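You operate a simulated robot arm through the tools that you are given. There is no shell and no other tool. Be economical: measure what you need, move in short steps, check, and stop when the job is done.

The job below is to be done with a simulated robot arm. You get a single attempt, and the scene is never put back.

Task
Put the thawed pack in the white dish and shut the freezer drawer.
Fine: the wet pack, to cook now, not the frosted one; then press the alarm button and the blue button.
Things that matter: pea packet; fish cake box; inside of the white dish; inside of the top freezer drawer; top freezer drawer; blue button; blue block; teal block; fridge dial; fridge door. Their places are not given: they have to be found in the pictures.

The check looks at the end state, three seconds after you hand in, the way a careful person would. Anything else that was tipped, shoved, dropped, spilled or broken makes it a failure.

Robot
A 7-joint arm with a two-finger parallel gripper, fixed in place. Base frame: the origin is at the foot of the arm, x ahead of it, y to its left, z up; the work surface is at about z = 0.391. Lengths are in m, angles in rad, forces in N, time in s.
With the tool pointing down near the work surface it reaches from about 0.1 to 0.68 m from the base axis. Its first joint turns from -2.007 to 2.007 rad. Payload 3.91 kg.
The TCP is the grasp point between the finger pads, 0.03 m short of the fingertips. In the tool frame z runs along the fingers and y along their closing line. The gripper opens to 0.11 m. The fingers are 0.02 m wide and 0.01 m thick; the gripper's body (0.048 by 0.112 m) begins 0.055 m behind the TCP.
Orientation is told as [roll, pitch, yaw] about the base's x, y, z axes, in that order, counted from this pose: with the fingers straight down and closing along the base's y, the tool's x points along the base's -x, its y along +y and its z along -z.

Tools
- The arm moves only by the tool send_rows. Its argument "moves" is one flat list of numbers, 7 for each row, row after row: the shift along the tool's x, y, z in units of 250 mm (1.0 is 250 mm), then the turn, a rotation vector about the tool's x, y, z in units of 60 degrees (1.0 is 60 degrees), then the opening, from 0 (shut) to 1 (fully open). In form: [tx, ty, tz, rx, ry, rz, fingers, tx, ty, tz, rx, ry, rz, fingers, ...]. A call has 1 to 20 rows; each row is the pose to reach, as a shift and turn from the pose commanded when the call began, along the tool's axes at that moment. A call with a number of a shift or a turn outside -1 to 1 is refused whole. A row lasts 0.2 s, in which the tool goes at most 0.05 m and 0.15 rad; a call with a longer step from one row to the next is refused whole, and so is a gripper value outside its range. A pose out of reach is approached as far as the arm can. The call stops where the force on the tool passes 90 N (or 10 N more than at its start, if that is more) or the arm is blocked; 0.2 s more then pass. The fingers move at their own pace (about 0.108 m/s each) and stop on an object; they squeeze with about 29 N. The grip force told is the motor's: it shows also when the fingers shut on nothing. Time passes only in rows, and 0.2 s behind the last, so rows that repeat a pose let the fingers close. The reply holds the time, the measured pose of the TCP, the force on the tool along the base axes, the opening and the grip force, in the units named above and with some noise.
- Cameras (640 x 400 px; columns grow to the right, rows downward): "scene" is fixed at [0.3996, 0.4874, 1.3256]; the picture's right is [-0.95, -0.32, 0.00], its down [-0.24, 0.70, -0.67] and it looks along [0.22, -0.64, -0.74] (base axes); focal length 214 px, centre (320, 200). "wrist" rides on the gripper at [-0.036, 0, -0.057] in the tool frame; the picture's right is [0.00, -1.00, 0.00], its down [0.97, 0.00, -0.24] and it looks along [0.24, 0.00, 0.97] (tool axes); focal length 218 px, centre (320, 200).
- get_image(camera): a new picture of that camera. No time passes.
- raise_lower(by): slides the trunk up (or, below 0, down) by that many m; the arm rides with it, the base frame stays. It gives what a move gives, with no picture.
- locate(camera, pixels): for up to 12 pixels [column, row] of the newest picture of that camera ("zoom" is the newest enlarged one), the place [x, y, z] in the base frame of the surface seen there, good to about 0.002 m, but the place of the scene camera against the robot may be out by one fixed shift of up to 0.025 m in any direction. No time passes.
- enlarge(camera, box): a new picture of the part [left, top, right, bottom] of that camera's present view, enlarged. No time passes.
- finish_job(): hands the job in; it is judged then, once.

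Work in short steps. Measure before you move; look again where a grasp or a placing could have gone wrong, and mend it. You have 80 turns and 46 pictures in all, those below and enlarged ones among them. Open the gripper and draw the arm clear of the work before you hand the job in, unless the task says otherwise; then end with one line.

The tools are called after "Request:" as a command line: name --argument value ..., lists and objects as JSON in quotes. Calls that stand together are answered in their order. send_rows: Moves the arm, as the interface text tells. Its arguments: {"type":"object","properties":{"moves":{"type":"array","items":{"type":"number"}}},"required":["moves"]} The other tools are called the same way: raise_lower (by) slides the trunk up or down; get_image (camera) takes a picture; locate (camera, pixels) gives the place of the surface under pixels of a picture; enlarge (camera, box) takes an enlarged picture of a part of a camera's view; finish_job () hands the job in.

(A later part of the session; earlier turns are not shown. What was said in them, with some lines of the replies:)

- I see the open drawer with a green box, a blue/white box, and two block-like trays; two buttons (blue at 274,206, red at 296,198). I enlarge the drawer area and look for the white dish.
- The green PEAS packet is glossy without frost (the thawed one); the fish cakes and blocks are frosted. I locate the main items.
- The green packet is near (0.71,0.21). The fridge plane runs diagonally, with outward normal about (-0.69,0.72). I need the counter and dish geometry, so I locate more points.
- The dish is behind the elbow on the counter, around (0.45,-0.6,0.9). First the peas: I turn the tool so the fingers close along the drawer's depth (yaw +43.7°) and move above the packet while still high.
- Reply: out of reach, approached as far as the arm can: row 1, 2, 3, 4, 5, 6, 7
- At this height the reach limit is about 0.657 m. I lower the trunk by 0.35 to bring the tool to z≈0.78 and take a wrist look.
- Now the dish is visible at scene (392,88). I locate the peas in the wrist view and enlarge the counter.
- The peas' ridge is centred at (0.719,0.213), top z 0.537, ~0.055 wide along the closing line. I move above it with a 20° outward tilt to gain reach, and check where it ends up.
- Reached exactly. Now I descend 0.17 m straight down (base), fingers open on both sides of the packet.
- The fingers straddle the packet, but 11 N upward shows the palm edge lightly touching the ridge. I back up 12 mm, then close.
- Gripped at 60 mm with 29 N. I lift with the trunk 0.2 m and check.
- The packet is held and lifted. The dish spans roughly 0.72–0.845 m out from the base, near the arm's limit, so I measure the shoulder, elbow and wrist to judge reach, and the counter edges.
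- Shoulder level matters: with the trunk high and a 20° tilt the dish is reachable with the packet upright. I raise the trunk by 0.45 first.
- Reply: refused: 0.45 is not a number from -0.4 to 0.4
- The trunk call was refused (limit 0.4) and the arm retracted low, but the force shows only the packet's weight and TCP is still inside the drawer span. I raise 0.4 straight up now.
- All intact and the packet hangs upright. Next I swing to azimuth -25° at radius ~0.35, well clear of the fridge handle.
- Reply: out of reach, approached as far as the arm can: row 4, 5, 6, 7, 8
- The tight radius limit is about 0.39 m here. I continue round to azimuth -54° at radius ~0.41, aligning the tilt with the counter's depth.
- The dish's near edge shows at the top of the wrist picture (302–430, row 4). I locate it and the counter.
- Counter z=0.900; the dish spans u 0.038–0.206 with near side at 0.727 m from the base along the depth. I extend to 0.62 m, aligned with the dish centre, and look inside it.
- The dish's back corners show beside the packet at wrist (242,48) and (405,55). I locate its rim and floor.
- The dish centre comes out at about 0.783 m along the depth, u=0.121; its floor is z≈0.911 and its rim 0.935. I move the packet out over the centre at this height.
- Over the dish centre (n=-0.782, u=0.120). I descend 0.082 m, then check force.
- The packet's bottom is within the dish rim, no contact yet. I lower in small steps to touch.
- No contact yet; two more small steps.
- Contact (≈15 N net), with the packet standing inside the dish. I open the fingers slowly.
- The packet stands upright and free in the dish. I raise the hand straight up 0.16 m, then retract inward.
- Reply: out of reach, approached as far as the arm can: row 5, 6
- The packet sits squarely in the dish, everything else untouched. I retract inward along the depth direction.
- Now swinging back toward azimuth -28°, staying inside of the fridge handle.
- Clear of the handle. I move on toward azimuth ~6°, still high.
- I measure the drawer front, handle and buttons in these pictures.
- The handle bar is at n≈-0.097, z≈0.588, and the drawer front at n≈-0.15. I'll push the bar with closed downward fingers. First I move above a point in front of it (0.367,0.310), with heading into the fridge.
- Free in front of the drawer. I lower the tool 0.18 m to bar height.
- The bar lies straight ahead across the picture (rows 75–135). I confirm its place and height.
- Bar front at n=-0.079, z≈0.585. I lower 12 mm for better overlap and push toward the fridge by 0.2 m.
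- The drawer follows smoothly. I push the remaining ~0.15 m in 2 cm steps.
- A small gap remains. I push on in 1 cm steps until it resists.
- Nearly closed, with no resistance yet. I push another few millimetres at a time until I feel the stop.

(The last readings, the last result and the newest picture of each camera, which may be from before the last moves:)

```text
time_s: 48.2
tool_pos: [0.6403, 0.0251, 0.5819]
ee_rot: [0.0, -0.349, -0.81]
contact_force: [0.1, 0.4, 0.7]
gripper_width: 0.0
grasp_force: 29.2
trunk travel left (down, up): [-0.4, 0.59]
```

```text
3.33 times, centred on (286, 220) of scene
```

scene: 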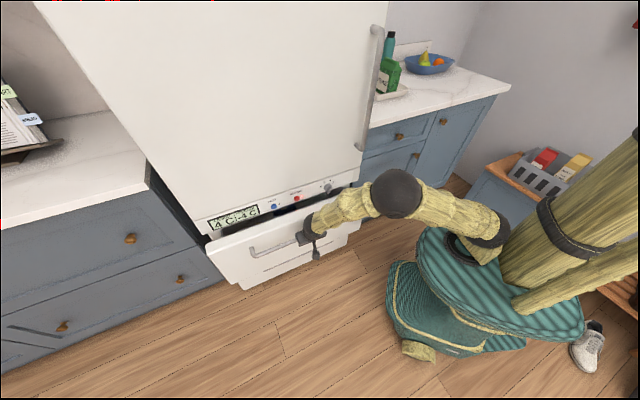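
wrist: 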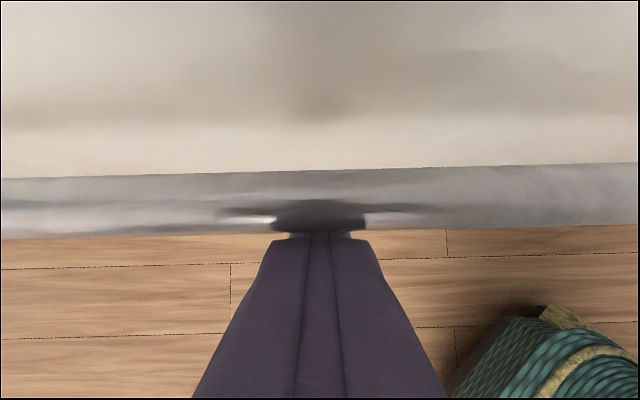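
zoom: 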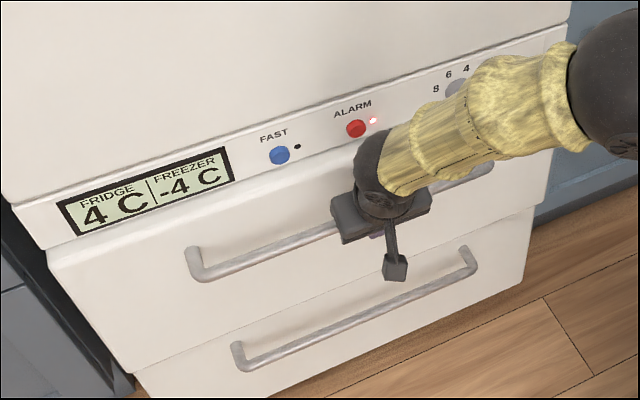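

Still no resistance. I continue another 2.5 cm in 4 mm steps.

Request:
send_rows --moves '[-0.016, 0, 0.006, 0, 0, 0, 0, -0.032, 0, 0.012, 0, 0, 0, 0, -0.048, 0, 0.018, 0, 0, 0, 0, -0.064, 0, 0.023, 0, 0, 0, 0, -0.08, 0, 0.029, 0, 0, 0, 0, -0.096, 0, 0.035, 0, 0, 0, 0]'

Request:
enlarge --camera "scene" --box '[190, 160, 382, 280]'

```text
time_s: 49.6
tool_pos: [0.6536, 0.0098, 0.5808]
ee_rot: [-0.004, -0.342, -0.808]
contact_force: [-26.7, 15.9, 8.3]
gripper_width: 0.0002
grasp_force: 29.2
trunk travel left (down, up): [-0.4, 0.59]
```

```text
3.33 times, centred on (286, 220) of scene
```

zoom: 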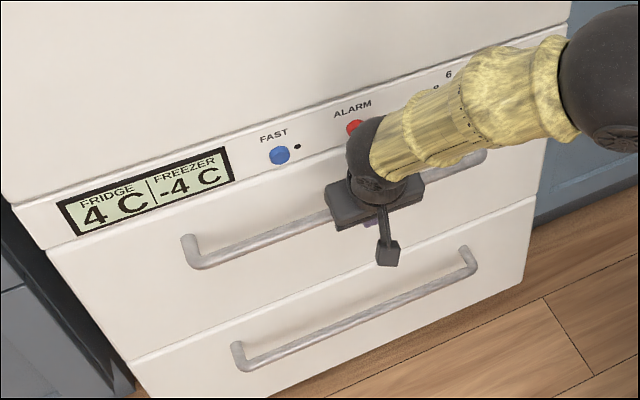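

The drawer front is now flush and meets 31 N, so it's closed. I back off 0.13 m, then rise to button height while tilting the hand to nearly horizontal.

Request:
send_rows --moves '[0.122, 0, -0.044, 0, 0, 0, 0, 0.245, 0, -0.088, 0, 0, 0, 0, 0.367, 0, -0.133, 0, 0, 0, 0, 0.489, 0, -0.177, 0, 0, 0, 0, 0.471, 0, -0.226, 0, -0.125, 0, 0, 0.453, 0, -0.276, 0, -0.25, 0, 0, 0.435, 0, -0.325, 0, -0.375, 0, 0, 0.417, 0, -0.374, 0, -0.5, 0, 0, 0.4, 0, -0.424, 0, -0.625, 0, 0, 0.382, 0, -0.473, 0, -0.75, 0, 0, 0.364, 0, -0.522, 0, -0.875, 0, 0, 0.346, 0, -0.572, 0, -1, 0, 0, 0.346, 0, -0.572, 0, -1, 0, 0]'

Request:
get_image --camera "wrist"

Request:
get_image --camera "scene"

```text
time_s: 52.5
tool_pos: [0.5676, 0.1004, 0.6868]
ee_rot: [0.0, -1.397, -0.81]
contact_force: [-0.4, 0.1, 0.0]
gripper_width: 0.0
grasp_force: 29.6
trunk travel left (down, up): [-0.4, 0.59]
```

```text
11 pictures are left
```

wrist: 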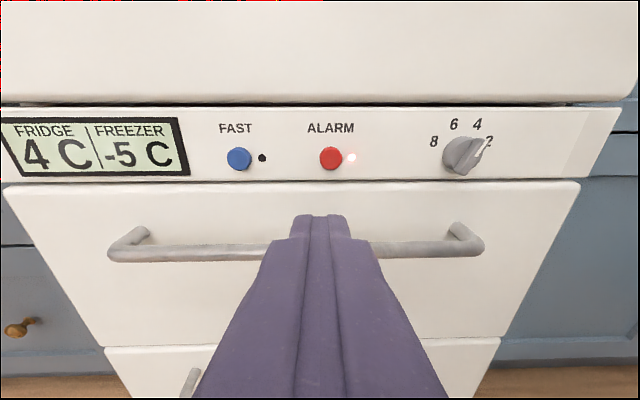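

```text
10 pictures are left
```

scene: 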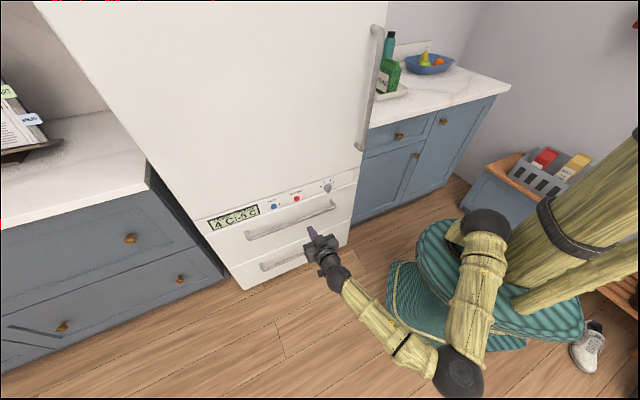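

Drawer shut and the freezer is cooling again (-5). The alarm light by the red button is lit. I locate the buttons and panel precisely.

Request:
locate --camera "wrist" --pixels '[[330, 158], [238, 158], [330, 148], [330, 168], [300, 160], [210, 160], [330, 190], [60, 200], [550, 200], [330, 175], [330, 60], [200, 360]]'

```text
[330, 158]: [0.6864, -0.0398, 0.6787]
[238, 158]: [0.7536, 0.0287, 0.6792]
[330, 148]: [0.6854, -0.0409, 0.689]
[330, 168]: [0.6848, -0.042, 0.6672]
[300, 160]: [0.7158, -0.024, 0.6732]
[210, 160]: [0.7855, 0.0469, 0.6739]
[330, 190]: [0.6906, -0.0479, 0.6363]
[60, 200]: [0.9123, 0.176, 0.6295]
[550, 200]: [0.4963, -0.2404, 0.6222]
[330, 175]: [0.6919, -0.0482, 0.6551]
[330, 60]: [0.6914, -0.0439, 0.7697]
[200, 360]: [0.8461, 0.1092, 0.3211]
```

Red face centre is (0.686,-0.041,0.678), blue (0.754,0.029,0.679). I align with the red button and approach to about 2 cm away.

Request:
send_rows --moves '[-0.014, -0.02, 0.107, 0, 0, 0, 0, -0.028, -0.048, 0.214, 0, 0, 0, 0, -0.042, -0.048, 0.322, 0, 0, 0, 0, -0.056, -0.048, 0.429, 0, 0, 0, 0, -0.07, -0.048, 0.536, 0, 0, 0, 0, -0.07, -0.048, 0.536, 0, 0, 0, 0]'

Request:
get_image --camera "wrist"

```text
time_s: 53.9
tool_pos: [0.6519, -0.0048, 0.6797]
ee_rot: [-0.006, -1.396, -0.803]
contact_force: [-0.7, 0.1, 0.1]
gripper_width: 0.0
grasp_force: 28.4
trunk travel left (down, up): [-0.4, 0.59]
```

```text
9 pictures are left
```

wrist: 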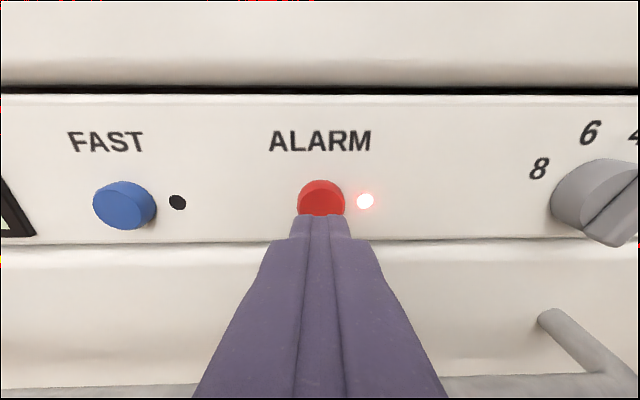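

Aligned with the red button. I press forward about 25 mm in small steps.

Request:
send_rows --moves '[-0.008, 0, 0.045, 0, 0, 0, 0, -0.012, 0, 0.068, 0, 0, 0, 0, -0.0145, 0, 0.083, 0, 0, 0, 0, -0.0166, 0, 0.094, 0, 0, 0, 0, -0.0166, 0, 0.094, 0, 0, 0, 0]'

```text
time_s: 55.0
tool_pos: [0.6679, -0.0227, 0.6793]
ee_rot: [-0.007, -1.395, -0.804]
contact_force: [-9.3, 5.9, -2.3]
gripper_width: 0.0001
grasp_force: 29.2
trunk travel left (down, up): [-0.4, 0.59]
```

11 N of contact. I look whether the alarm light has gone out.

Request:
enlarge --camera "wrist" --box '[160, 100, 480, 300]'

```text
2.00 times, centred on (320, 200) of wrist
```

zoom: 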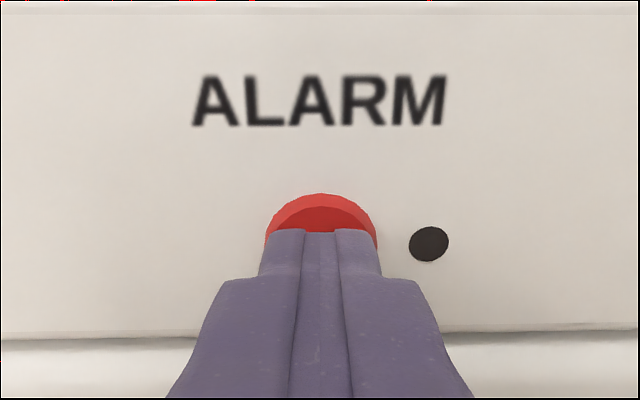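

The alarm light is out. I back off 4 cm straight.

Request:
send_rows --moves '[0.014, 0, -0.08, 0, 0, 0, 0, 0.028, 0, -0.16, 0, 0, 0, 0, 0.028, 0, -0.16, 0, 0, 0, 0]'

```text
time_s: 55.9
tool_pos: [0.6404, 0.0065, 0.6799]
ee_rot: [-0.003, -1.395, -0.808]
contact_force: [-0.1, 0.1, -0.2]
gripper_width: 0.0001
grasp_force: 28.9
trunk travel left (down, up): [-0.4, 0.59]
```

Alarm stays off presumably; now I shift 97 mm sideways to line up with the blue button.

Request:
send_rows --moves '[-0.002, 0.13, 0.01, 0, 0, 0, 0, -0.004, 0.26, 0.024, 0, 0, 0, 0, -0.008, 0.389, 0.047, 0, 0, 0, 0, -0.008, 0.389, 0.047, 0, 0, 0, 0]'

Request:
get_image --camera "wrist"

```text
time_s: 56.9
tool_pos: [0.719, 0.0638, 0.6781]
ee_rot: [-0.007, -1.394, -0.803]
contact_force: [-0.4, 0.3, -0.1]
gripper_width: 0.0
grasp_force: 29.6
trunk travel left (down, up): [-0.4, 0.59]
```

```text
7 pictures are left
```

wrist: 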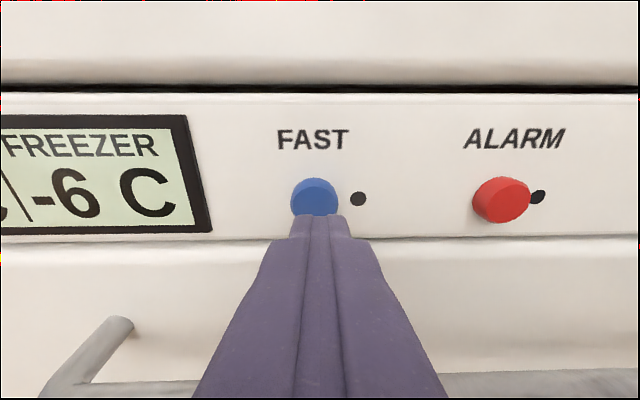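

Aligned (blue at column 314, tip at 320). I press with a 2.5 mm lateral correction.

Request:
send_rows --moves '[-0.008, 0.01, 0.045, 0, 0, 0, 0, -0.012, 0.01, 0.068, 0, 0, 0, 0, -0.0145, 0.01, 0.083, 0, 0, 0, 0, -0.0166, 0.01, 0.094, 0, 0, 0, 0, -0.0166, 0.01, 0.094, 0, 0, 0, 0]'

Request:
get_image --camera "wrist"

```text
time_s: 58.0
tool_pos: [0.7365, 0.0494, 0.6783]
ee_rot: [-0.005, -1.395, -0.805]
contact_force: [-1.6, 1.4, -1.5]
gripper_width: 0.0003
grasp_force: 29.1
trunk travel left (down, up): [-0.4, 0.59]
```

```text
6 pictures are left
```

wrist: 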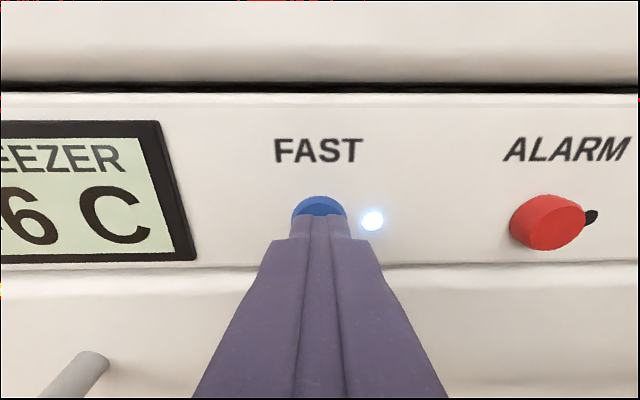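

The FAST light is on and the alarm light off. I back away 0.2 m along the tool axis, opening the gripper once clear.

Request:
send_rows --moves '[0.028, 0, -0.16, 0, 0, 0, 0, 0.056, 0, -0.32, 0, 0, 0, 0, 0.084, 0, -0.48, 0, 0, 0, 0, 0.112, 0, -0.64, 0, 0, 0, 0.4, 0.14, 0, -0.8, 0, 0, 0, 1, 0.14, 0, -0.8, 0, 0, 0, 1, 0.14, 0, -0.8, 0, 0, 0, 1]'

Request:
get_image --camera "wrist"

Request:
get_image --camera "scene"

```text
time_s: 59.6
tool_pos: [0.5972, 0.1966, 0.6812]
ee_rot: [-0.005, -1.395, -0.804]
contact_force: [0.5, -0.3, 0.3]
gripper_width: 0.1099
grasp_force: 0.0
trunk travel left (down, up): [-0.4, 0.59]
```

```text
5 pictures are left
```

wrist: 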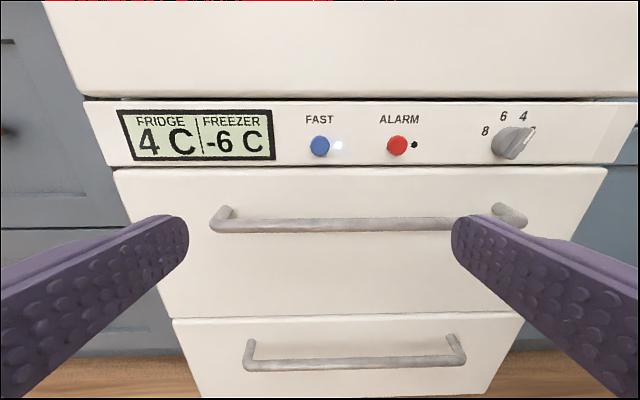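

```text
4 pictures are left
```

scene: 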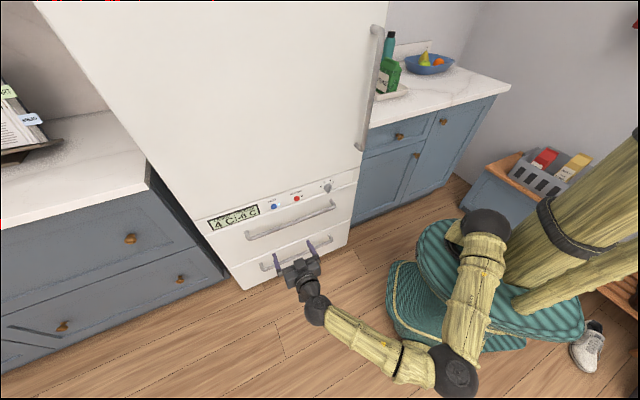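

The drawer is shut, FAST is lit, the alarm is off, the peas stand in the dish, and the arm is clear with the gripper open. I hand in.

Request:
finish_job

```text
The job is handed in.
```

The thawed pea packet is standing in the white dish and the freezer drawer is shut. I pressed the alarm button (its light went out) and the blue FAST button (its light came on), then handed in with the gripper open and the arm clear.
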